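You operate a simulated robot arm through the tools that you are given. There is no shell and no other tool.

You run a simulated two-armed robot. Do the job below in one go: nothing can be reset, and whatever is moved stays where it is left.

## Task
Push the tax binder flush, shelve the rent binder and lock the row tight.
Fine: rent beside tax; slide the steel bookend up, then turn its grey bar to grip.
Where things are to end (x, y in the base frame): rent binder within 30 mm of [630, -210].

Only the result counts: the job must be done as asked and must still hold three seconds after the hand-in. Knocking over, shifting, dropping, spilling or breaking anything else fails it.

## Robot
Two 7-joint arms with two-finger parallel grippers on one trunk, on a base that drives. Base frame: it is fixed to the floor where the robot stands at the start and does not move with it; the origin is under the middle of the robot, x ahead of it, y to its left, z up. Lengths are in mm, angles in degrees, forces in N, time in s.
The left shoulder is at the start at [-92, 119, 825], the right one opposite. With the tool pointing down near the work surface each hand reaches from about 100 to 540 mm from the robot's upright axis, wherever it stands, measured 20 degrees to its own side. Places, roughly: grey bar of the steel bookend [500, -300, 500]; pull out shelf [300, -800, 900]; shelf with the steel bookend [600, -200, 500]; steel bookend [600, -300, 500]. Payload 3.43 kg a hand.
The TCP of each hand is the grasp point between the finger pads, 30 mm short of the fingertips. In the tool frame z runs along the fingers and y along their closing line. The gripper opens to 94 mm. The fingers are 28 mm wide and 10 mm thick; the gripper's body (50 by 96 mm) begins 55 mm behind the TCP.
Orientation is told as [roll, pitch, yaw] about the base's x, y, z axes, in that order, counted from this pose: with the fingers straight down and closing along the base's y, the tool's x points along the base's -x, its y along +y and its z along -z.

## Interface
- The arms move only by the tool arm_command. It takes "left_moves", "right_moves" or both (then of equal length, played together; a hand with none holds still); each is one flat list of numbers, 7 for each row, row after row: the closure in counts, from 0 (fully open) to 255 (shut), then the shift along the tool's x, y, z in mm, then the turn, a rotation vector about the tool's x, y, z in degrees. In form: [grip, tx, ty, tz, rx, ry, rz, grip, tx, ty, tz, rx, ry, rz, ...]. A call has 1 to 20 rows; each row is the pose to reach, as a shift and turn from the pose commanded when the call began, along the tool's axes at that moment. Each row takes 0.2 s and may step no farther than 50 mm and 8.6 degrees from the row before; otherwise, or with a gripper value out of range, the whole call is refused. Where a pose cannot be reached the arm comes as near as it can. A force on the tool above 90 N (or 10 N above the force at the start of the call, whichever is more), or a blocked arm, ends the call early, and 0.2 s more pass. Each finger travels about 153 mm/s and halts on what it meets, pressing with about 31 N; the grip force reading is that of the motor and also rises with nothing between the fingers. The clock runs only during rows and for 0.2 s after the last one: add rows that repeat a pose to give the fingers time. It gives the time, the measured TCP pose, the force on the tool (base axes), the opening and the grip force at its end, in the units of the frame above (readings bear some noise), with the torque about the TCP (base axes, N m) and any sound that the robot's microphone picked up.
- Cameras (640 x 400 px; columns grow to the right, rows downward): "scene" is now at [21.7, -41.6, 1531]; the picture's right is [-0.53, -0.85, 0.00], its down [-0.66, 0.41, -0.63] and it looks along [0.53, -0.34, -0.77] (base axes); focal length 277 px, centre (320, 200). "left" rides on the left gripper at [76, -14, -102] in its tool frame; the picture's right is [0.18, 0.98, 0.00], its down [-0.75, 0.14, -0.64] and it looks along [-0.63, 0.12, 0.77] (tool axes); focal length 243 px, centre (320, 200). "right" rides on the right gripper at [76, 14, -102] in its tool frame; the picture's right is [-0.18, 0.98, 0.00], its down [-0.75, -0.14, -0.64] and it looks along [-0.63, -0.12, 0.77] (tool axes); focal length 243 px, centre (320, 200). There is no depth. A picture from a camera that has moved, and an enlarged one, comes with that camera's place and axes in the base frame and with its lens.
- get_image(camera): a new picture of that camera. The clock stands still meanwhile.
- lift_body(by): slides the trunk up (or, below 0, down) by that many mm; the arms and the scene camera ride with it, the base frame stays. It gives what a move gives, with no picture.
- base_move(legs): drives the robot by 1 to 6 legs, each [ahead, left, turn to the left] in mm, mm and degrees, along the robot's own axes; the way and the turn of a leg run together, so that a leg with both is an arc; at most 1500 mm and 180 degrees a leg. The arms and the cameras ride along, it lands a little off, and it stops where it bumps. It gives what a move gives.
- head_to(pan, tilt): turns the head with the scene camera to pan (to the left, within 143 degrees either way) and tilt (down, from -29 to 69), counted from straight ahead of the robot. It gives what a move gives.
- close_up(camera, box): a new picture of the part [left, top, right, bottom] of that camera's present view, enlarged. The clock stands still meanwhile.
- hand_in(): hands the job in; it is judged then, once.

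Nothing tells you exact positions but the pictures and the camera data. Unless the task says otherwise, let go and move clear before handing in.

The tools are called after ">>>" as a command line: name --argument value ..., lists and objects as JSON in quotes. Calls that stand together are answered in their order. arm_command: Moves the arms, as the interface text tells. Its arguments: {"type":"object","properties":{"left_moves":{"type":"array","items":{"type":"number"}},"right_moves":{"type":"array","items":{"type":"number"}}},"required":[]} The other tools are called the same way: lift_body (by) slides the trunk up or down; base_move (legs) drives the base; head_to (pan, tilt) turns the head that bears the scene camera; get_image (camera) takes a picture; close_up (camera, box) takes an enlarged picture of a part of a camera's view; hand_in () hands the job in.

At the start:

```text
t: 0.0
left_position: [295.6, -37.9, 1171.9]
left_orientation: [0.0, 0.0, 0.1]
left_wrist_force: [0.4, 0.1, -0.2]
left_torque: [-0.02, 0.0, 0.01]
left_grip_width: 94.0
left_grasp_force: 0.0
right_position: [198.9, -303.2, 1171.4]
right_orientation: [0.0, 0.0, -0.1]
right_wrist_force: [-0.2, 0.1, 0.7]
right_torque: [0.01, -0.02, -0.02]
right_grip_width: 94.2
right_grasp_force: 0.1
trunk travel left (down, up): [-250.0, 85.0]
robot x, y, heading: [1.2, 1.3, 0.1]
head pan, tilt: [-32.3, 50.8]
```

scene: 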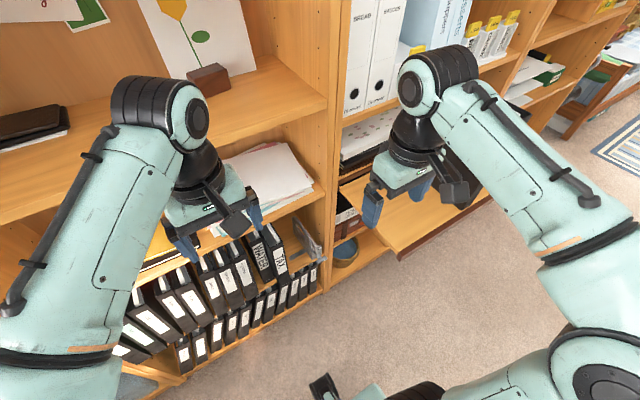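
right: 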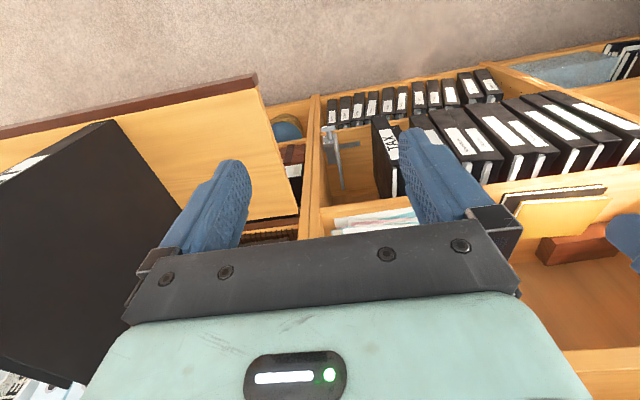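
left: 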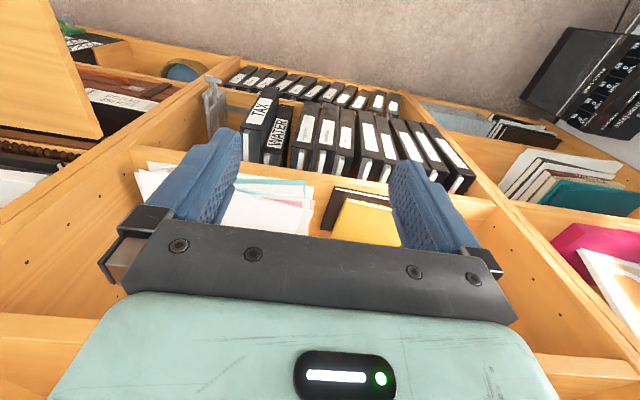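

I see a bookcase ahead with a row of black binders on a low shelf, a tax binder standing proud and a steel bookend to its right; the rent binder seems to be on the pull-out shelf to the right. I'll look closer before moving anything.

>>> close_up --camera "scene" --box '[200, 180, 360, 300]'

>>> close_up --camera "right" --box '[240, 60, 480, 220]'

>>> close_up --camera "left" --box '[180, 50, 360, 180]'

>>> close_up --camera "scene" --box '[330, 100, 500, 270]'

```text
3.33 times, centred on (280, 240) of scene
camera zoom: at [21.7, -41.6, 1531.0], right [-0.53, -0.85, 0.0], down [-0.66, 0.41, -0.63], along [0.53, -0.34, -0.77], focal length 922 px, centre (453, 67)
```

zoom: 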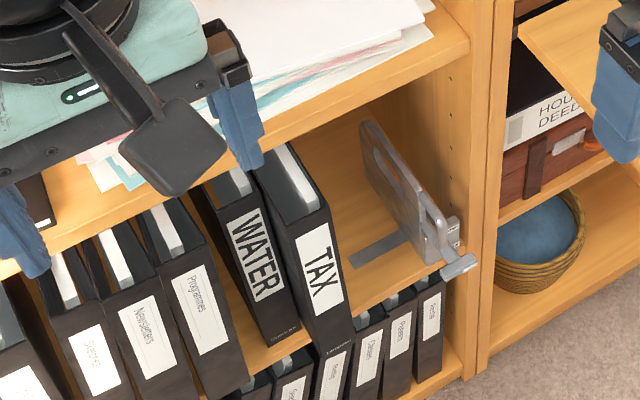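

```text
2.50 times, centred on (360, 140) of right
camera zoom: at [123.4, -289.3, 1275.0], right [0.18, 0.98, 0.0], down [0.75, -0.14, 0.64], along [0.63, -0.12, -0.77], focal length 606 px, centre (220, 350)
```

zoom: 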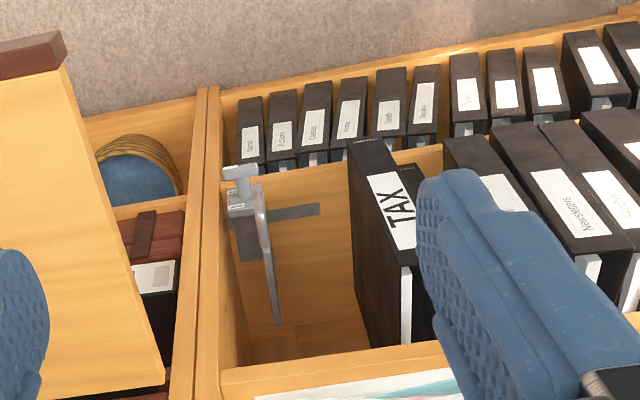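

```text
3.08 times, centred on (270, 115) of left
camera zoom: at [219.6, -52.9, 1274.9], right [-0.18, 0.98, 0.0], down [0.75, 0.14, 0.64], along [0.63, 0.12, -0.77], focal length 746 px, centre (474, 462)
```

zoom: 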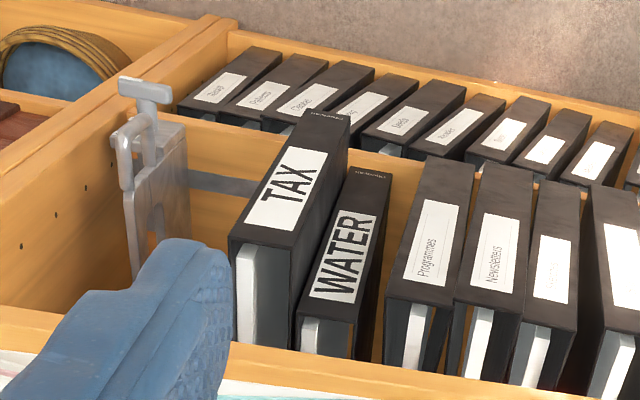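

```text
2.35 times, centred on (415, 185) of scene
camera zoom: at [21.7, -41.6, 1531.0], right [-0.53, -0.85, 0.0], down [-0.66, 0.41, -0.63], along [0.53, -0.34, -0.77], focal length 651 px, centre (96, 235)
```

zoom: 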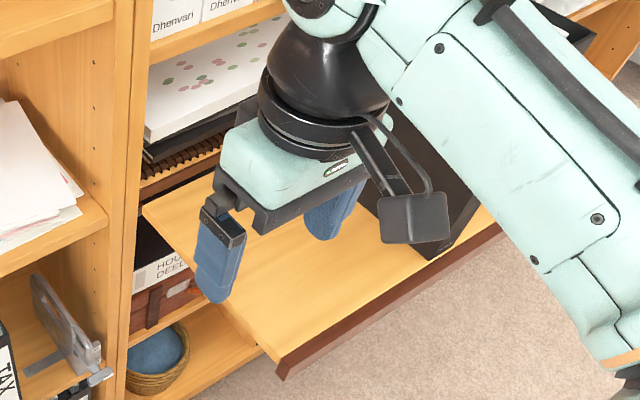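

The bar's end triangulates to about (444, -325, 534), tax sits proud of water, and the bookend stands by the right upright. I'll take closer looks at the bookend and at the rent binder.

>>> close_up --camera "scene" --box '[276, 205, 326, 255]'

>>> close_up --camera "left" --box '[195, 65, 285, 155]'

>>> close_up --camera "right" --box '[0, 60, 330, 400]'

>>> close_up --camera "right" --box '[310, 80, 430, 210]'

```text
8.00 times, centred on (301, 230) of scene
camera zoom: at [21.7, -41.6, 1531.0], right [-0.53, -0.85, 0.0], down [-0.66, 0.41, -0.63], along [0.53, -0.34, -0.77], focal length 2213 px, centre (472, -40)
```

zoom: 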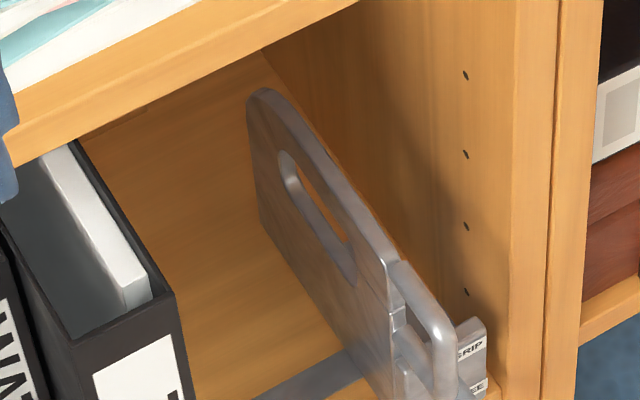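

```text
4.44 times, centred on (240, 110) of left
camera zoom: at [219.6, -52.9, 1274.9], right [-0.18, 0.98, 0.0], down [0.75, 0.14, 0.64], along [0.63, 0.12, -0.77], focal length 1078 px, centre (676, 600)
```

zoom: 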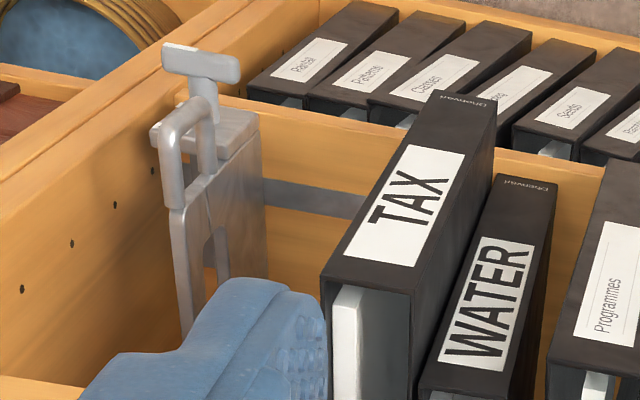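

```text
1.18 times, centred on (165, 230) of right
camera zoom: at [123.4, -289.3, 1275.0], right [0.18, 0.98, 0.0], down [0.75, -0.14, 0.64], along [0.63, -0.12, -0.77], focal length 285 px, centre (502, 165)
```

zoom: 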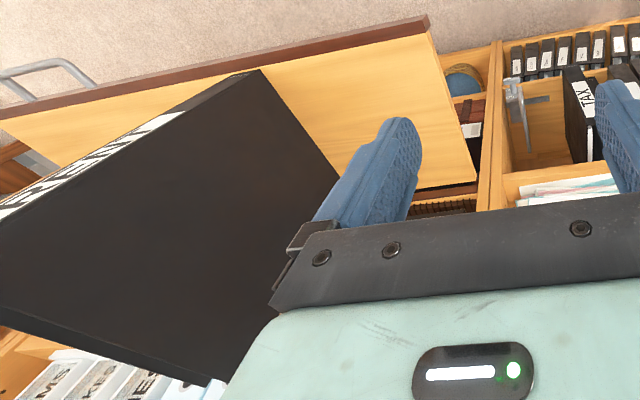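

```text
3.08 times, centred on (370, 145) of right
camera zoom: at [123.4, -289.3, 1275.0], right [0.18, 0.98, 0.0], down [0.75, -0.14, 0.64], along [0.63, -0.12, -0.77], focal length 746 px, centre (166, 369)
```

zoom: 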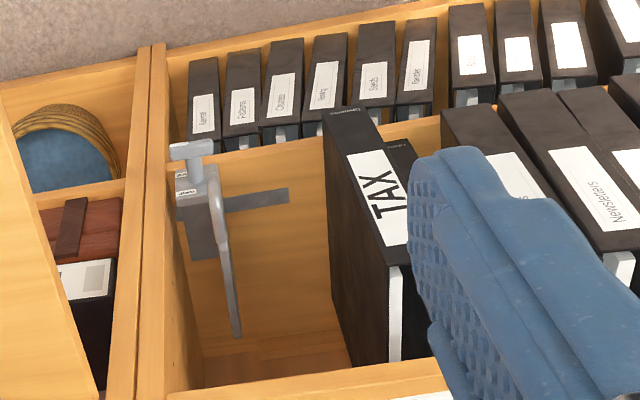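

The bookend has a handle loop and a T-shaped lever on a post, with labels (GRIP / ...). I'll turn the head toward the pull-out shelf to see the rent binder.

>>> head_to --pan -75 --tilt 45

>>> get_image --camera "scene"

>>> close_up --camera "left" --box '[210, 70, 250, 105]'

>>> close_up --camera "right" --box '[315, 115, 365, 165]'

```text
t: 1.1
left_position: [294.5, -38.2, 1171.4]
left_orientation: [0.2, 0.1, -0.1]
left_wrist_force: [0.1, 0.0, 0.6]
left_torque: [0.01, -0.02, -0.03]
left_grip_width: 94.1
left_grasp_force: 0.1
right_position: [201.2, -302.6, 1170.6]
right_orientation: [0.0, 0.0, 0.0]
right_wrist_force: [-0.6, -0.9, 0.1]
right_torque: [0.02, 0.02, 0.03]
right_grip_width: 93.9
right_grasp_force: 0.1
trunk travel left (down, up): [-250.0, 85.0]
robot x, y, heading: [-0.1, 0.5, -0.1]
head pan, tilt: [-75.0, 45.0]
```

```text
taken
camera scene: at [-21.7, -79.4, 1538.9], right [-0.97, -0.26, 0.0], down [-0.18, 0.68, -0.71], along [0.18, -0.68, -0.71], focal length 277 px, centre (320, 200)
```

scene: 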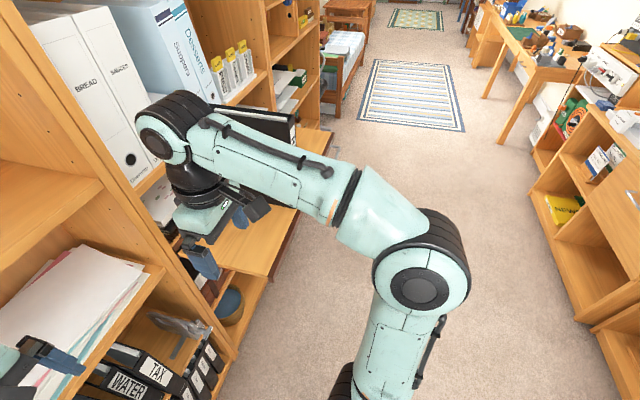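

```text
11.43 times, centred on (230, 88) of left
camera zoom: at [219.7, -52.9, 1274.9], right [-0.18, 0.98, 0.0], down [0.75, 0.14, 0.64], along [0.63, 0.12, -0.77], focal length 2773 px, centre (1349, 1486)
```

zoom: 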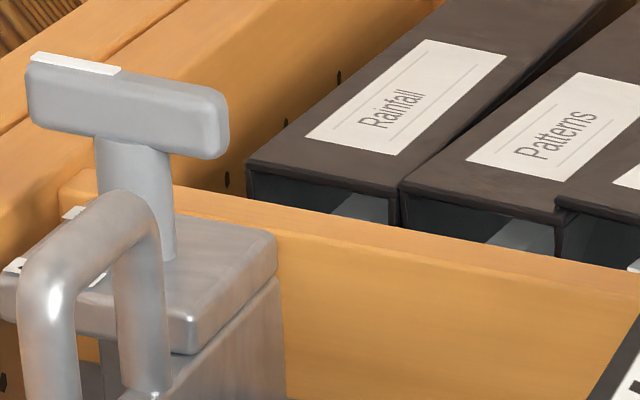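

```text
8.00 times, centred on (340, 140) of right
camera zoom: at [123.4, -289.3, 1275.0], right [0.18, 0.98, 0.0], down [0.75, -0.14, 0.64], along [0.63, -0.12, -0.77], focal length 1941 px, centre (160, 680)
```

zoom: 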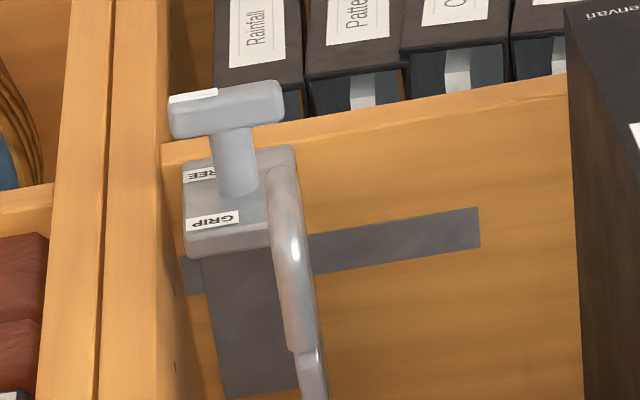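

Rent appears to stand upright on the pull-out shelf (bottom z≈900, left face y≈-637, spine facing -x at x≈211); tax spine is at x≈460 versus water at x≈512. I'll lower the trunk and bring the left hand down to use its camera for a frontal look at the bookend and tax.

>>> lift_body --by -100

>>> arm_command --left_moves '[0, 10, -20, 40, 0, -5, 0, 0, 20, -40, 85, 0, -10, 0, 0, 30, -60, 130, 0, -15, 0, 0, 30, -80, 175, 0, -20, 0, 0, 20, -100, 220, 0, -25, 0, 0, 10, -120, 265, 0, -30, 0, 0, 0, -140, 310, 0, -35, 0, 0, -10, -160, 355, 0, -40, 0, 0, -20, -180, 400, 0, -45, 0, 0, -30, -190, 445, 0, -50, 0, 0, -35, -195, 490, 0, -50, 0]'

>>> get_image --camera "left"

>>> head_to --pan -30 --tilt 55

>>> get_image --camera "scene"

```text
t: 2.4
left_position: [294.8, -38.2, 1071.7]
left_orientation: [0.0, 0.0, 0.0]
left_wrist_force: [1.1, -0.5, -0.7]
left_torque: [0.02, 0.02, -0.01]
left_grip_width: 94.0
left_grasp_force: 0.0
right_position: [199.8, -305.0, 1071.8]
right_orientation: [0.0, 0.0, 0.0]
right_wrist_force: [-0.8, 0.8, 0.1]
right_torque: [0.02, 0.01, 0.04]
right_grip_width: 94.0
right_grasp_force: 0.0
trunk travel left (down, up): [-150.0, 185.0]
robot x, y, heading: [-2.7, 3.6, 0.0]
head pan, tilt: [-75.0, 45.0]
```

```text
refused: row 2 steps farther than a row can; nothing moved
```

```text
taken
camera left: at [219.5, -52.9, 1175.2], right [-0.18, 0.98, 0.0], down [0.75, 0.14, 0.64], along [0.63, 0.12, -0.77], focal length 243 px, centre (320, 200)
```

left: 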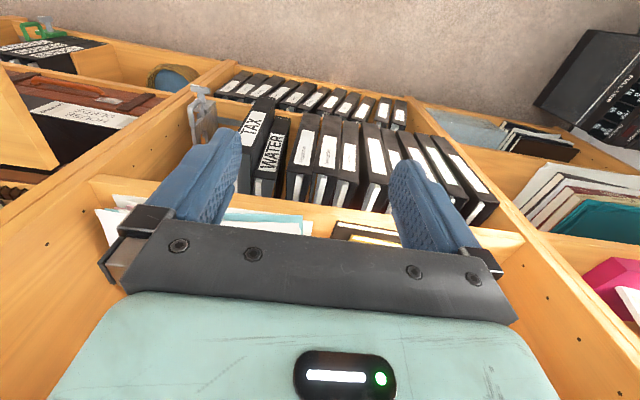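

```text
t: 3.5
left_position: [295.4, -37.6, 1071.9]
left_orientation: [0.0, -0.1, -0.1]
left_wrist_force: [0.6, -0.5, -0.8]
left_torque: [0.01, 0.01, 0.0]
left_grip_width: 93.8
left_grasp_force: 0.0
right_position: [200.5, -303.2, 1071.0]
right_orientation: [0.0, -0.1, 0.0]
right_wrist_force: [-0.6, 0.2, 0.6]
right_torque: [0.01, 0.01, 0.0]
right_grip_width: 93.7
right_grasp_force: 0.0
trunk travel left (down, up): [-150.0, 185.0]
robot x, y, heading: [-1.6, 1.1, -0.3]
head pan, tilt: [-30.0, 55.0]
```

```text
taken
camera scene: at [27.1, -37.0, 1427.7], right [-0.5, -0.87, 0.0], down [-0.71, 0.41, -0.57], along [0.5, -0.29, -0.82], focal length 277 px, centre (320, 200)
```

scene: 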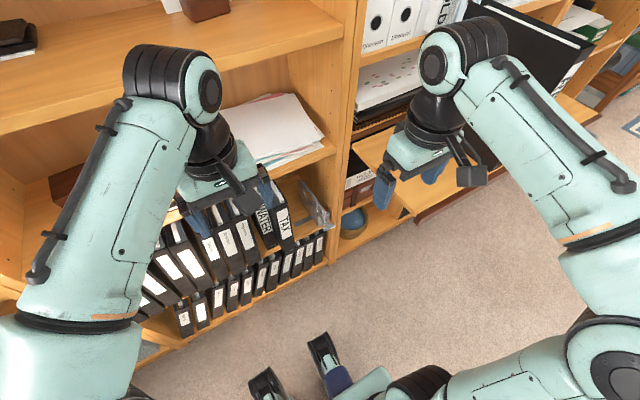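

The trunk is lower; my previous row steps were a hair too long. I'll resend the left-hand descent with shorter steps, and check what sits below the head camera.

>>> arm_command --left_moves '[0, 10, -15, 40, 0, -5, 0, 0, 20, -35, 80, 0, -10, 0, 0, 30, -55, 120, 0, -15, 0, 0, 30, -75, 160, 0, -20, 0, 0, 25, -95, 200, 0, -25, 0, 0, 15, -115, 240, 0, -30, 0, 0, 5, -135, 280, 0, -35, 0, 0, -5, -155, 320, 0, -40, 0, 0, -15, -175, 360, 0, -45, 0, 0, -25, -185, 400, 0, -50, 0, 0, -30, -190, 440, 0, -50, 0, 0, -30, -190, 480, 0, -50, 0]'

>>> get_image --camera "left"

>>> get_image --camera "scene"

```text
t: 6.2
left_position: [326.7, -228.1, 590.7]
left_orientation: [-0.1, -50.1, 0.0]
left_wrist_force: [-0.8, -0.6, 0.5]
left_torque: [-0.03, -0.02, 0.03]
left_grip_width: 94.1
left_grasp_force: 0.1
right_position: [200.1, -303.2, 1071.6]
right_orientation: [0.1, 0.0, 0.0]
right_wrist_force: [-0.2, -0.9, -0.3]
right_torque: [0.0, -0.02, 0.03]
right_grip_width: 93.8
right_grasp_force: 0.1
trunk travel left (down, up): [-150.0, 185.0]
robot x, y, heading: [2.8, 1.2, -0.2]
head pan, tilt: [-30.0, 55.0]
```

```text
taken
camera left: at [199.1, -243.3, 599.2], right [-0.12, 0.98, -0.14], down [-0.01, 0.14, 0.99], along [0.99, 0.12, -0.01], focal length 243 px, centre (320, 200)
```

left: 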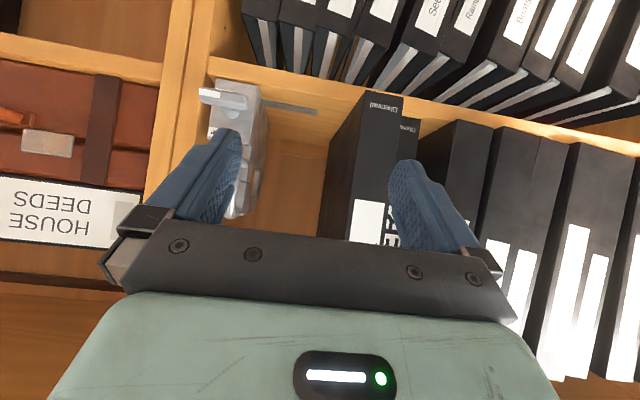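

```text
taken
camera scene: at [27.3, -37.1, 1427.7], right [-0.5, -0.87, 0.0], down [-0.71, 0.41, -0.57], along [0.5, -0.29, -0.82], focal length 277 px, centre (320, 200)
```

scene: 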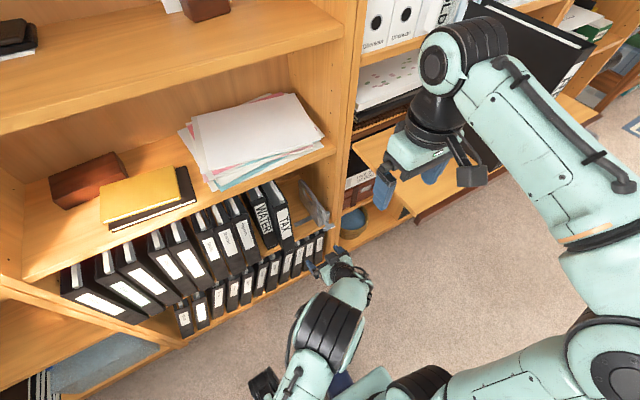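

Now I have a frontal view (upside-down) from the left hand. I'll enlarge the bookend and the spine line to see the labels and the flush plane.

>>> close_up --camera "left" --box '[180, 60, 340, 220]'

>>> close_up --camera "scene" --box '[180, 160, 360, 290]'

>>> close_up --camera "scene" --box '[50, 180, 340, 340]'

>>> close_up --camera "scene" --box '[280, 180, 370, 280]'

```text
2.50 times, centred on (260, 140) of left
camera zoom: at [199.1, -243.3, 599.2], right [-0.12, 0.98, -0.14], down [-0.01, 0.14, 0.99], along [0.99, 0.12, -0.01], focal length 606 px, centre (470, 350)
```

zoom: 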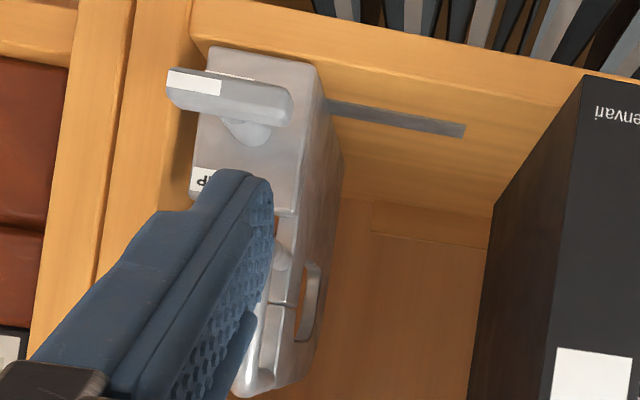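

```text
3.08 times, centred on (270, 225) of scene
camera zoom: at [27.3, -37.1, 1427.7], right [-0.5, -0.87, 0.0], down [-0.71, 0.41, -0.57], along [0.5, -0.29, -0.82], focal length 851 px, centre (474, 123)
```

zoom: 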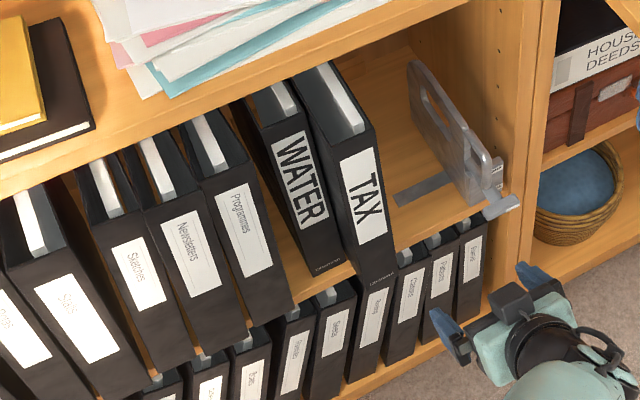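

```text
2.21 times, centred on (195, 260) of scene
camera zoom: at [27.3, -37.1, 1427.7], right [-0.5, -0.87, 0.0], down [-0.71, 0.41, -0.57], along [0.5, -0.29, -0.82], focal length 610 px, centre (596, 68)
```

zoom: 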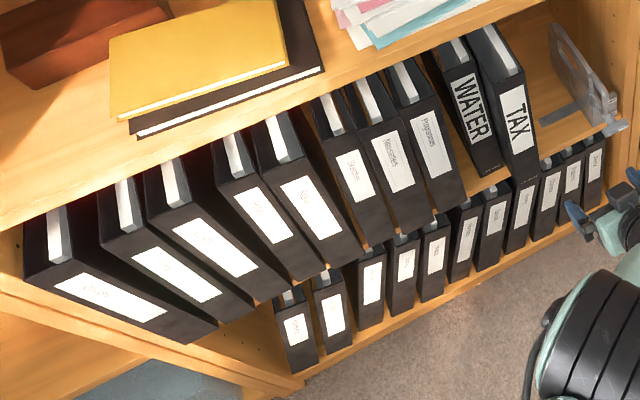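

```text
4.00 times, centred on (325, 230) of scene
camera zoom: at [27.3, -37.1, 1427.7], right [-0.5, -0.87, 0.0], down [-0.71, 0.41, -0.57], along [0.5, -0.29, -0.82], focal length 1107 px, centre (300, 80)
```

zoom: 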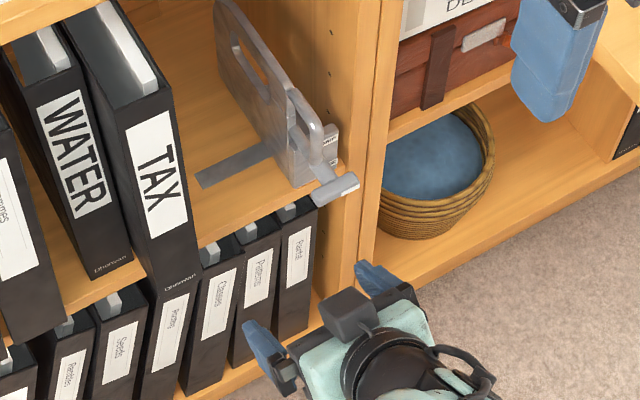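

Bookend: a plate with a foot/rail strip at x≈545, box and T-lever in front at y≈-325. I'll shift the left hand right a bit so the lever shows between the fingers.

>>> arm_command --left_moves '[0, -10, -37, -8, 0, 0, 0, 0, -18, -75, -14, 0, 0, 0, 0, -23, -110, -19, 0, 0, 0]'

>>> close_up --camera "left" --box '[220, 0, 440, 170]'

>>> get_image --camera "left"

```text
t: 7.0
left_position: [325.5, -338.8, 620.1]
left_orientation: [0.1, -50.0, -0.1]
left_wrist_force: [0.6, -0.3, 0.6]
left_torque: [-0.01, 0.02, 0.01]
left_grip_width: 93.9
left_grasp_force: 0.0
right_position: [199.6, -302.9, 1071.4]
right_orientation: [0.0, 0.0, 0.0]
right_wrist_force: [0.1, -0.1, 0.4]
right_torque: [-0.01, 0.02, 0.02]
right_grip_width: 94.0
right_grasp_force: 0.0
trunk travel left (down, up): [-150.0, 185.0]
robot x, y, heading: [-3.0, -1.4, -0.0]
head pan, tilt: [-30.0, 55.0]
```

```text
2.35 times, centred on (330, 85) of left
camera zoom: at [198.3, -353.9, 629.5], right [-0.12, 0.98, -0.14], down [-0.01, 0.14, 0.99], along [0.99, 0.12, -0.01], focal length 571 px, centre (296, 471)
```

zoom: 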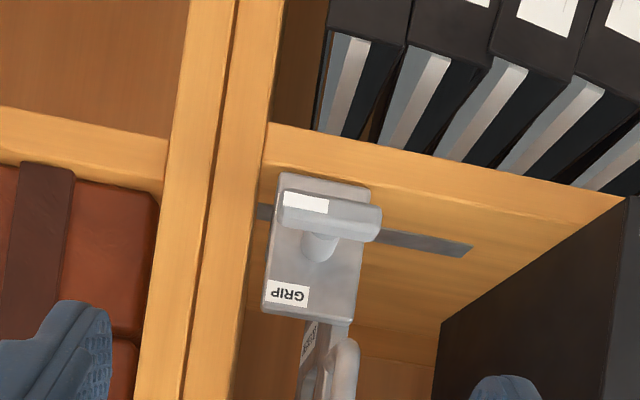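

```text
taken
camera left: at [198.3, -353.9, 629.5], right [-0.12, 0.98, -0.14], down [-0.01, 0.14, 0.99], along [0.99, 0.12, -0.01], focal length 243 px, centre (320, 200)
```

left: 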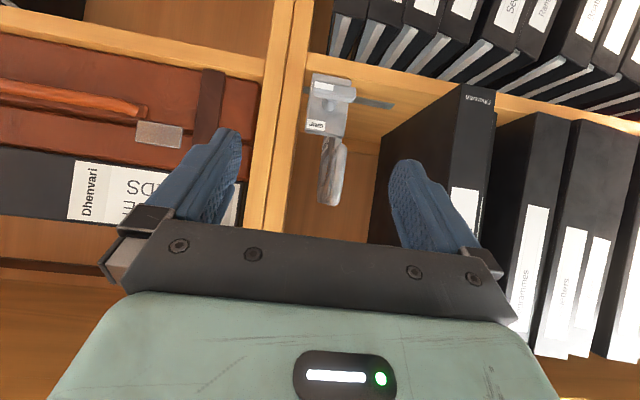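

Bookend mapped: lever bar centre ≈(459,-324,506) pointing right to FREE, GRIP mark up-right; handle loop's upright tube ≈(455,-302,557–640). First I'll bring the left hand, closed and horizontal, in front of the tax spine.

>>> arm_command --left_moves '[255, 1, 36, 12, 0, -8, 0, 255, 2, 73, 25, 0, -16, 0, 255, 3, 110, 38, 0, -24, 0, 255, 4, 147, 50, 0, -32, 0, 255, 5.5, 183, 63, 0, -40, 0, 255, 5.5, 183, 63, 0, -40, 0]'

>>> get_image --camera "left"

>>> get_image --camera "scene"

>>> close_up --camera "scene" --box '[220, 160, 380, 290]'

```text
t: 8.3
left_position: [368.7, -155.1, 576.3]
left_orientation: [-152.5, -89.8, 152.4]
left_wrist_force: [-1.2, -0.2, -0.8]
left_torque: [0.0, -0.01, -0.03]
left_grip_width: 0.0
left_grasp_force: 30.9
right_position: [199.6, -303.3, 1072.2]
right_orientation: [0.0, 0.0, 0.1]
right_wrist_force: [-0.5, 1.0, -0.2]
right_torque: [0.01, -0.02, 0.01]
right_grip_width: 93.9
right_grasp_force: 0.0
trunk travel left (down, up): [-150.0, 185.0]
robot x, y, heading: [0.5, 0.2, 0.0]
head pan, tilt: [-30.0, 55.0]
```

```text
taken
camera left: at [267.2, -170.1, 500.5], right [0.0, 0.98, -0.18], down [-0.64, 0.14, 0.75], along [0.77, 0.12, 0.63], focal length 243 px, centre (320, 200)
```

left: 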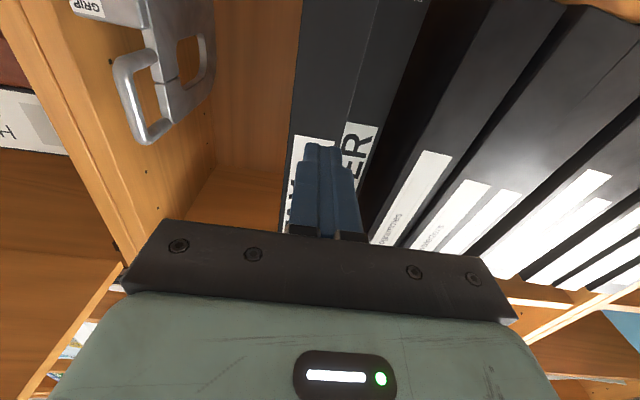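

```text
taken
camera scene: at [26.8, -37.2, 1427.7], right [-0.5, -0.87, 0.0], down [-0.71, 0.41, -0.57], along [0.5, -0.29, -0.82], focal length 277 px, centre (320, 200)
```

scene: 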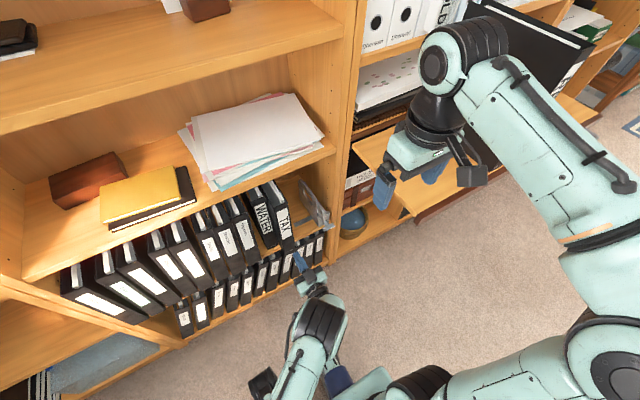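

```text
3.08 times, centred on (300, 225) of scene
camera zoom: at [26.8, -37.2, 1427.7], right [-0.5, -0.87, 0.0], down [-0.71, 0.41, -0.57], along [0.5, -0.29, -0.82], focal length 851 px, centre (382, 123)
```

zoom: 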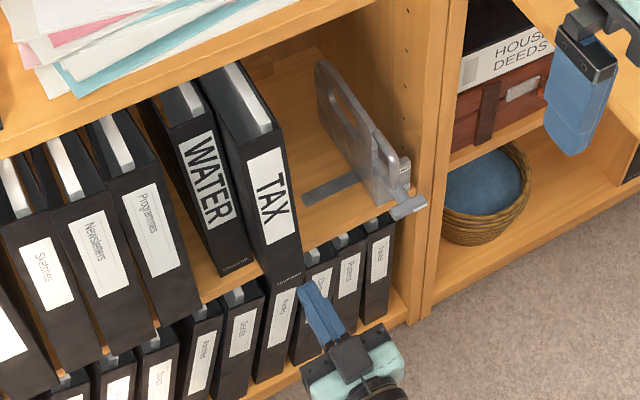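

The closed fingertip is 58 mm short of the tax spine, centred on it. I'll advance gently to find the contact.

>>> arm_command --left_moves '[255, 0, 0, 20, 0, 0, 0, 255, 0, 0, 40, 0, 0, 0, 255, 0, 0, 48, 0, 0, 0, 255, 0, 0, 52, 0, 0, 0, 255, 0, 0, 56, 0, 0, 0, 255, 0, 0, 60, 0, 0, 0, 255, 0, 0, 64, 0, 0, 0]'

>>> close_up --camera "scene" --box '[220, 160, 380, 290]'

```text
t: 9.9
left_position: [433.7, -155.0, 577.2]
left_orientation: [-118.6, -90.0, 118.6]
left_wrist_force: [-4.3, 0.3, 2.0]
left_torque: [-0.03, -0.02, -0.01]
left_grip_width: 0.1
left_grasp_force: 31.3
right_position: [199.5, -304.4, 1071.8]
right_orientation: [0.0, 0.0, 0.0]
right_wrist_force: [-0.8, 0.2, 0.1]
right_torque: [0.01, 0.0, 0.0]
right_grip_width: 93.8
right_grasp_force: 0.0
trunk travel left (down, up): [-150.0, 185.0]
robot x, y, heading: [1.3, 1.9, -0.0]
head pan, tilt: [-30.0, 55.0]
```

```text
3.08 times, centred on (300, 225) of scene
camera zoom: at [26.7, -36.9, 1427.7], right [-0.5, -0.87, 0.0], down [-0.71, 0.41, -0.57], along [0.5, -0.29, -0.82], focal length 851 px, centre (382, 123)
```

zoom: 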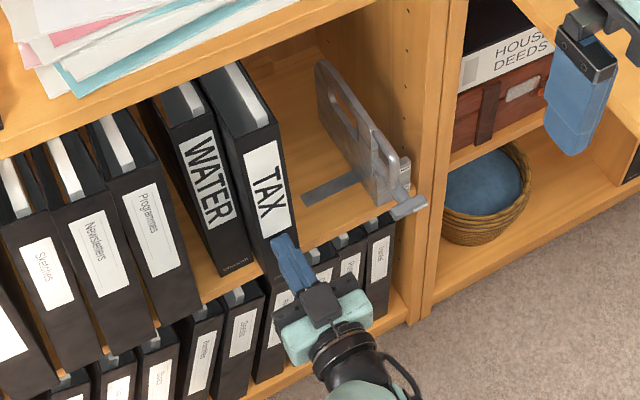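

Contact felt (about 4 N) with the tip at x≈464. I'll push on slowly about 38 mm and compare with water.

>>> arm_command --left_moves '[255, 0, 0, 4, 0, 0, 0, 255, 0, 0, 8, 0, 0, 0, 255, 0, 0, 12, 0, 0, 0, 255, 0, 0, 16, 0, 0, 0, 255, 0, 0, 20, 0, 0, 0, 255, 0, 0, 24, 0, 0, 0, 255, 0, 0, 28, 0, 0, 0, 255, 0, 0, 32, 0, 0, 0, 255, 0, 0, 35, 0, 0, 0, 255, 0, 0, 38, 0, 0, 0]'

>>> close_up --camera "scene" --box '[220, 160, 380, 290]'

>>> close_up --camera "left" --box '[230, 0, 430, 160]'

```text
t: 12.2
left_position: [472.3, -154.6, 577.6]
left_orientation: [-174.1, -89.9, 174.1]
left_wrist_force: [-4.0, -1.1, 1.0]
left_torque: [-0.04, 0.03, -0.06]
left_grip_width: 0.0
left_grasp_force: 30.8
right_position: [200.4, -303.1, 1070.3]
right_orientation: [0.1, 0.0, -0.1]
right_wrist_force: [1.1, 0.5, 0.1]
right_torque: [-0.02, 0.01, 0.02]
right_grip_width: 94.1
right_grasp_force: 0.1
trunk travel left (down, up): [-150.0, 185.0]
robot x, y, heading: [3.5, 2.3, 0.3]
head pan, tilt: [-30.0, 55.0]
```

```text
3.08 times, centred on (300, 225) of scene
camera zoom: at [26.8, -36.9, 1427.7], right [-0.5, -0.87, 0.0], down [-0.71, 0.41, -0.57], along [0.5, -0.29, -0.82], focal length 851 px, centre (382, 123)
```

zoom: 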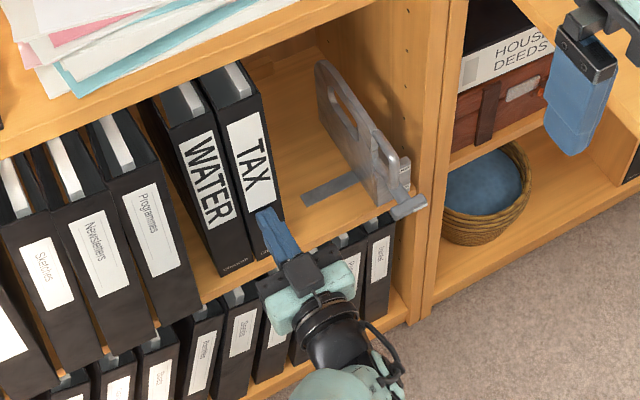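

```text
2.50 times, centred on (330, 80) of left
camera zoom: at [370.3, -170.2, 501.5], right [0.0, 0.98, -0.18], down [-0.64, 0.14, 0.75], along [0.77, 0.12, 0.63], focal length 606 px, centre (295, 500)
```

zoom: 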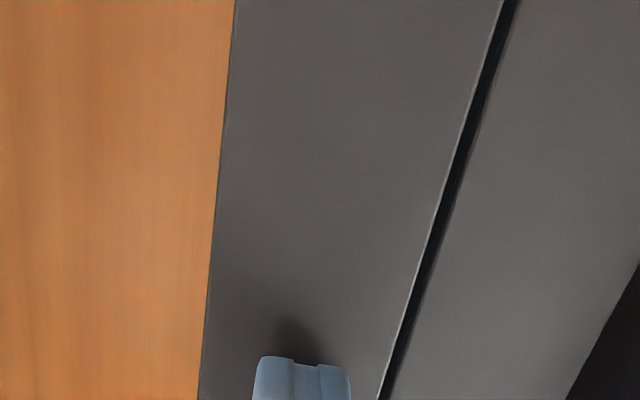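

Tax is nearly flush (spine at x≈502). I'll zoom in to judge what is left.

>>> close_up --camera "scene" --box '[255, 175, 305, 225]'

>>> close_up --camera "scene" --box '[265, 220, 315, 260]'

```text
8.00 times, centred on (280, 200) of scene
camera zoom: at [26.8, -36.9, 1427.7], right [-0.5, -0.87, 0.0], down [-0.71, 0.41, -0.57], along [0.5, -0.29, -0.82], focal length 2213 px, centre (640, 200)
```

zoom: 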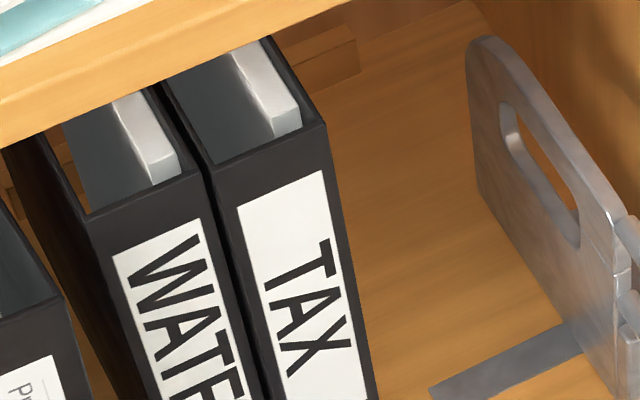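

```text
10.00 times, centred on (290, 240) of scene
camera zoom: at [26.8, -36.9, 1427.7], right [-0.5, -0.87, 0.0], down [-0.71, 0.41, -0.57], along [0.5, -0.29, -0.82], focal length 2766 px, centre (620, -200)
```

zoom: 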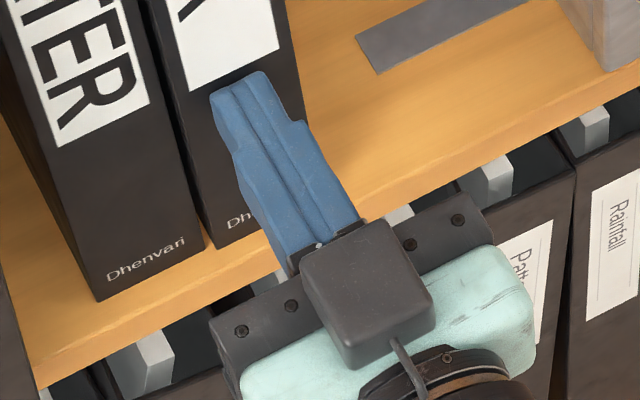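

A wooden stop runs along the back of the shelf (x≈750), and tax still looks ~4–5 mm proud of water at the bottom. I'll push on in 1 mm steps until it seats or lines up.

>>> arm_command --left_moves '[255, 0, 0, 1, 0, 0, 0, 255, 0, 0, 2, 0, 0, 0, 255, 0, 0, 3, 0, 0, 0, 255, 0, 0, 4, 0, 0, 0, 255, 0, 0, 4, 0, 0, 0]'

>>> close_up --camera "scene" --box '[255, 215, 305, 255]'

>>> close_up --camera "scene" --box '[255, 175, 305, 225]'

```text
t: 13.3
left_position: [476.0, -155.3, 577.5]
left_orientation: [-159.6, -89.9, 159.8]
left_wrist_force: [-4.1, -0.3, 2.7]
left_torque: [-0.03, -0.03, -0.01]
left_grip_width: 0.3
left_grasp_force: 30.8
right_position: [200.9, -303.1, 1071.3]
right_orientation: [0.0, 0.0, 0.0]
right_wrist_force: [0.3, 0.2, -0.7]
right_torque: [0.03, 0.03, 0.03]
right_grip_width: 94.0
right_grasp_force: 0.0
trunk travel left (down, up): [-150.0, 185.0]
robot x, y, heading: [0.6, -0.7, 0.0]
head pan, tilt: [-30.0, 55.0]
```

```text
10.00 times, centred on (280, 235) of scene
camera zoom: at [26.7, -36.9, 1427.7], right [-0.5, -0.87, 0.0], down [-0.71, 0.41, -0.57], along [0.5, -0.29, -0.82], focal length 2766 px, centre (720, -150)
```

zoom: 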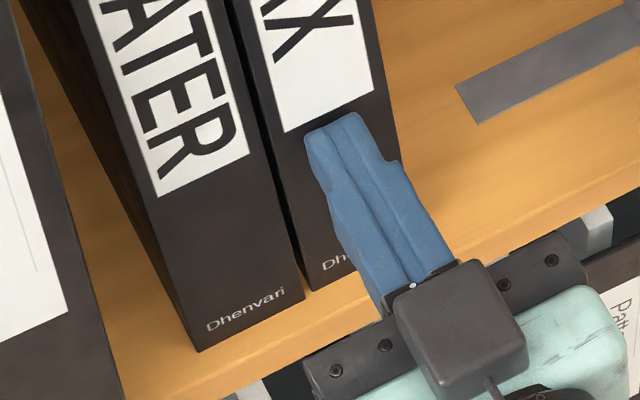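

```text
8.00 times, centred on (280, 200) of scene
camera zoom: at [26.7, -36.9, 1427.7], right [-0.5, -0.87, 0.0], down [-0.71, 0.41, -0.57], along [0.5, -0.29, -0.82], focal length 2213 px, centre (640, 200)
```

zoom: 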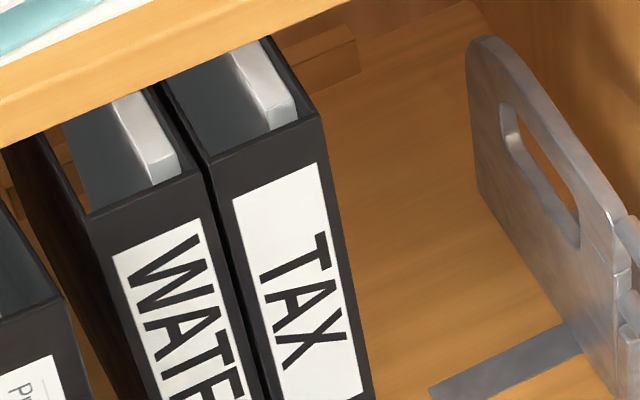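

Tax's spine now lines up with water's to within about 1 mm (x≈505–506), so tax is flush. I'll back the left hand out and park it to the left.

>>> arm_command --left_moves '[255, 0, 0, -40, 0, 0, 0, 255, 0, 0, -80, 0, 0, 0, 255, 0, 0, -120, 0, 0, 0, 255, -15, 35, -150, 0, 0, 0, 255, -30, 70, -175, 0, 0, 0, 255, -45, 110, -200, 0, 0, 0, 255, -60, 150, -220, 0, 0, 0, 255, -75, 190, -240, 0, 0, 0, 255, -90, 235, -250, 0, 0, 0, 255, -100, 280, -255, 0, 0, 0, 255, -110, 325, -260, 0, 0, 0]'

>>> get_image --camera "scene"

>>> close_up --camera "scene" --box '[255, 215, 305, 255]'

>>> get_image --camera "right"

```text
t: 15.8
left_position: [327.0, 82.0, 715.7]
left_orientation: [30.6, -89.8, -30.2]
left_wrist_force: [0.0, 0.0, 0.1]
left_torque: [0.02, -0.02, 0.0]
left_grip_width: 0.0
left_grasp_force: 30.6
left hand out of reach, approached as far as the arm can: row 6, 7, 8, 9, 10, 11
right_position: [200.9, -303.2, 1071.6]
right_orientation: [0.1, 0.0, 0.1]
right_wrist_force: [-0.8, 0.3, 0.7]
right_torque: [-0.03, 0.02, 0.0]
right_grip_width: 93.9
right_grasp_force: 0.0
trunk travel left (down, up): [-150.0, 185.0]
robot x, y, heading: [0.7, 0.2, 0.1]
head pan, tilt: [-30.0, 55.0]
```

```text
taken
camera scene: at [27.3, -36.8, 1427.7], right [-0.5, -0.87, 0.0], down [-0.71, 0.41, -0.57], along [0.5, -0.29, -0.82], focal length 277 px, centre (320, 200)
```

scene: 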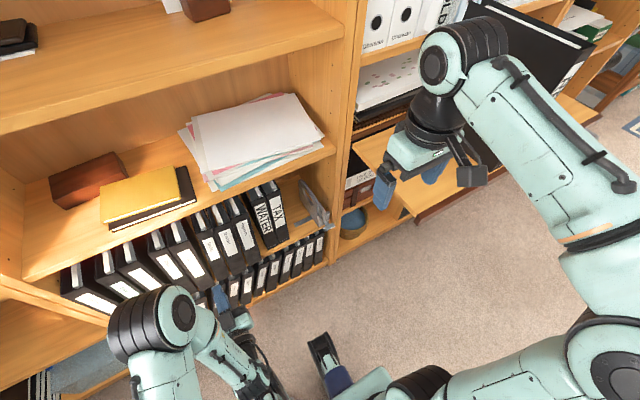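

```text
10.00 times, centred on (280, 235) of scene
camera zoom: at [27.3, -36.8, 1427.7], right [-0.5, -0.87, 0.0], down [-0.71, 0.41, -0.57], along [0.5, -0.29, -0.82], focal length 2766 px, centre (720, -150)
```

zoom: 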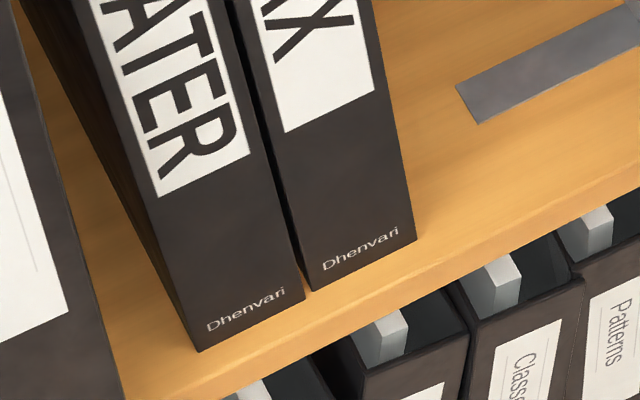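

```text
taken
camera right: at [123.5, -289.2, 1175.1], right [0.18, 0.98, 0.0], down [0.75, -0.14, 0.64], along [0.63, -0.12, -0.77], focal length 243 px, centre (320, 200)
```

right: 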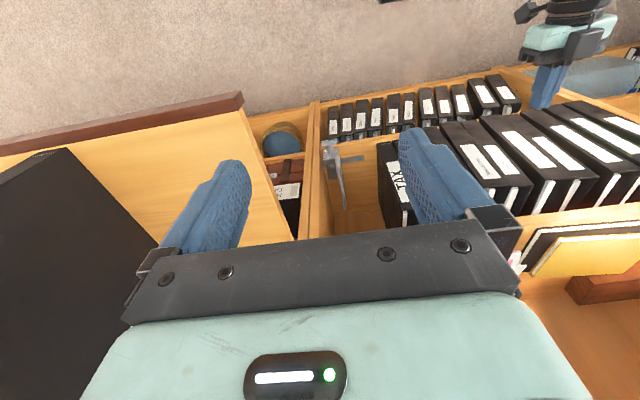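

Tax and water spines line up. Next I'll stow the left hand pointing down, raise the trunk, and then look over at the rent binder.

>>> arm_command --left_moves '[0, -20, 0, 0, 0, 8, 0, 0, -45, 0, 0, 0, 16, 0, 0, -70, 0, 0, 0, 24, 0, 0, -95, 0, 0, 0, 32, 0, 0, -120, 0, 0, 0, 40, 0, 0, -145, -5, 5, 0, 48, 0, 0, -170, -10, 10, 0, 56, 0, 0, -195, -15, 15, 0, 64, 0, 0, -215, -20, 20, 0, 72, 0, 0, -235, -20, 20, 0, 80, 0, 0, -250, -20, 20, 0, 88, 0, 0, -250, -20, 20, 0, 90, 0]'

>>> lift_body --by 185

>>> head_to --pan -60 --tilt 45

>>> get_image --camera "scene"

```text
t: 18.4
left_position: [344.9, 62.9, 964.1]
left_orientation: [-0.2, 0.1, 0.0]
left_wrist_force: [0.0, -0.3, 0.1]
left_torque: [0.03, 0.02, 0.0]
left_grip_width: 93.9
left_grasp_force: 0.1
left hand out of reach, approached as far as the arm can: row 2, 3
right_position: [200.6, -303.3, 1071.5]
right_orientation: [0.0, 0.0, 0.0]
right_wrist_force: [1.0, 0.2, -1.2]
right_torque: [0.02, 0.03, -0.01]
right_grip_width: 94.3
right_grasp_force: 0.0
trunk travel left (down, up): [-150.0, 185.0]
robot x, y, heading: [-0.3, 2.0, -0.0]
head pan, tilt: [-30.0, 55.0]
```

```text
t: 20.4
left_position: [345.7, 63.8, 1148.8]
left_orientation: [0.0, 0.0, 0.0]
left_wrist_force: [-0.4, 0.8, -0.9]
left_torque: [0.0, -0.04, 0.0]
left_grip_width: 94.0
left_grasp_force: 0.2
right_position: [199.0, -303.6, 1256.4]
right_orientation: [0.0, 0.0, 0.0]
right_wrist_force: [0.7, -0.4, -0.8]
right_torque: [0.01, -0.04, 0.02]
right_grip_width: 94.0
right_grasp_force: 0.1
trunk travel left (down, up): [-335.0, 0.0]
robot x, y, heading: [2.4, 0.9, -0.1]
head pan, tilt: [-30.0, 55.0]
```

```text
t: 21.3
left_position: [345.7, 63.0, 1149.5]
left_orientation: [0.0, 0.0, 0.0]
left_wrist_force: [0.4, 0.0, 1.0]
left_torque: [0.01, 0.0, -0.02]
left_grip_width: 94.0
left_grasp_force: 0.1
right_position: [200.7, -303.1, 1256.4]
right_orientation: [0.1, -0.1, 0.0]
right_wrist_force: [0.4, -0.9, 1.1]
right_torque: [-0.01, -0.02, -0.03]
right_grip_width: 94.1
right_grasp_force: 0.0
trunk travel left (down, up): [-335.0, 0.0]
robot x, y, heading: [0.5, -4.9, -0.1]
head pan, tilt: [-60.0, 45.0]
```

```text
taken
camera scene: at [-3.0, -71.2, 1628.7], right [-0.87, -0.5, 0.0], down [-0.35, 0.61, -0.71], along [0.35, -0.61, -0.71], focal length 277 px, centre (320, 200)
```

scene: 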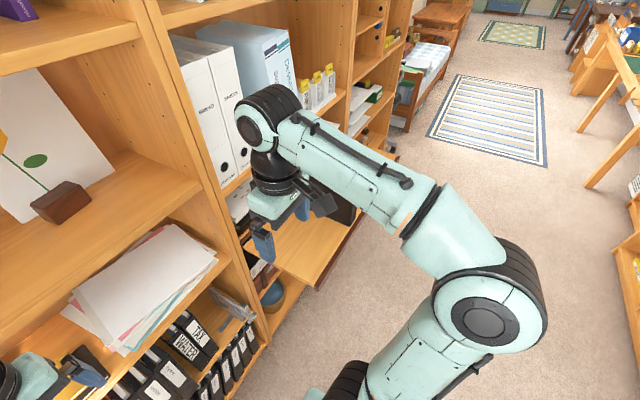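

The rent binder is hidden behind the right arm from here. I'll drive back 150 and right 350 so the right hand and its camera are in front of it.

>>> base_move --legs '[[-150, 0, 0], [0, -350, 0]]'

>>> get_image --camera "right"

>>> get_image --camera "left"

>>> get_image --camera "scene"

```text
t: 26.0
left_position: [194.6, -286.3, 1148.0]
left_orientation: [0.1, 0.0, 0.0]
left_wrist_force: [0.6, -0.8, 0.5]
left_torque: [-0.01, 0.01, 0.02]
left_grip_width: 93.9
left_grasp_force: 0.1
right_position: [50.2, -652.5, 1256.1]
right_orientation: [0.0, 0.0, 0.1]
right_wrist_force: [0.2, 0.6, 0.9]
right_torque: [0.0, 0.0, 0.0]
right_grip_width: 93.9
right_grasp_force: 0.1
trunk travel left (down, up): [-335.0, 0.0]
robot x, y, heading: [-153.4, -348.2, -0.0]
head pan, tilt: [-60.0, 45.0]
```

```text
taken
camera right: at [-26.9, -638.9, 1360.1], right [0.18, 0.98, 0.0], down [0.75, -0.14, 0.64], along [0.63, -0.12, -0.77], focal length 243 px, centre (320, 200)
```

right: 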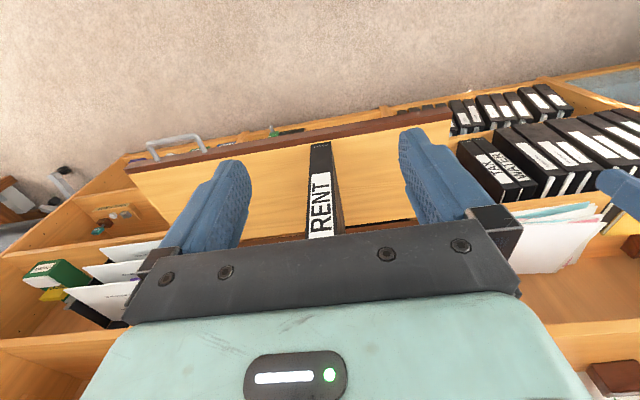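

```text
taken
camera left: at [119.5, -301.3, 1252.2], right [-0.18, 0.98, 0.0], down [0.75, 0.14, 0.64], along [0.63, 0.12, -0.77], focal length 243 px, centre (320, 200)
```

left: 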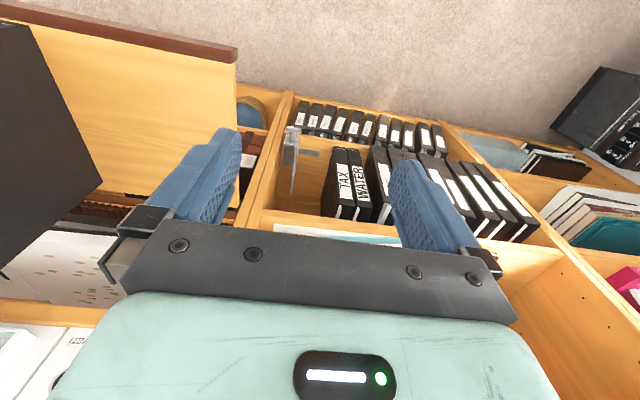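

```text
taken
camera scene: at [-153.7, -421.0, 1628.7], right [-0.87, -0.5, 0.0], down [-0.35, 0.61, -0.71], along [0.35, -0.61, -0.71], focal length 277 px, centre (320, 200)
```

scene: 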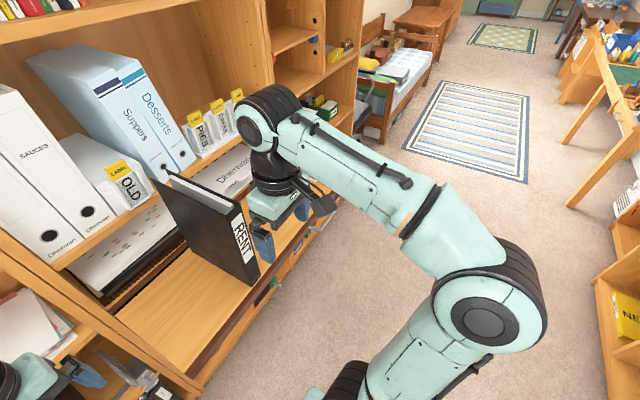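

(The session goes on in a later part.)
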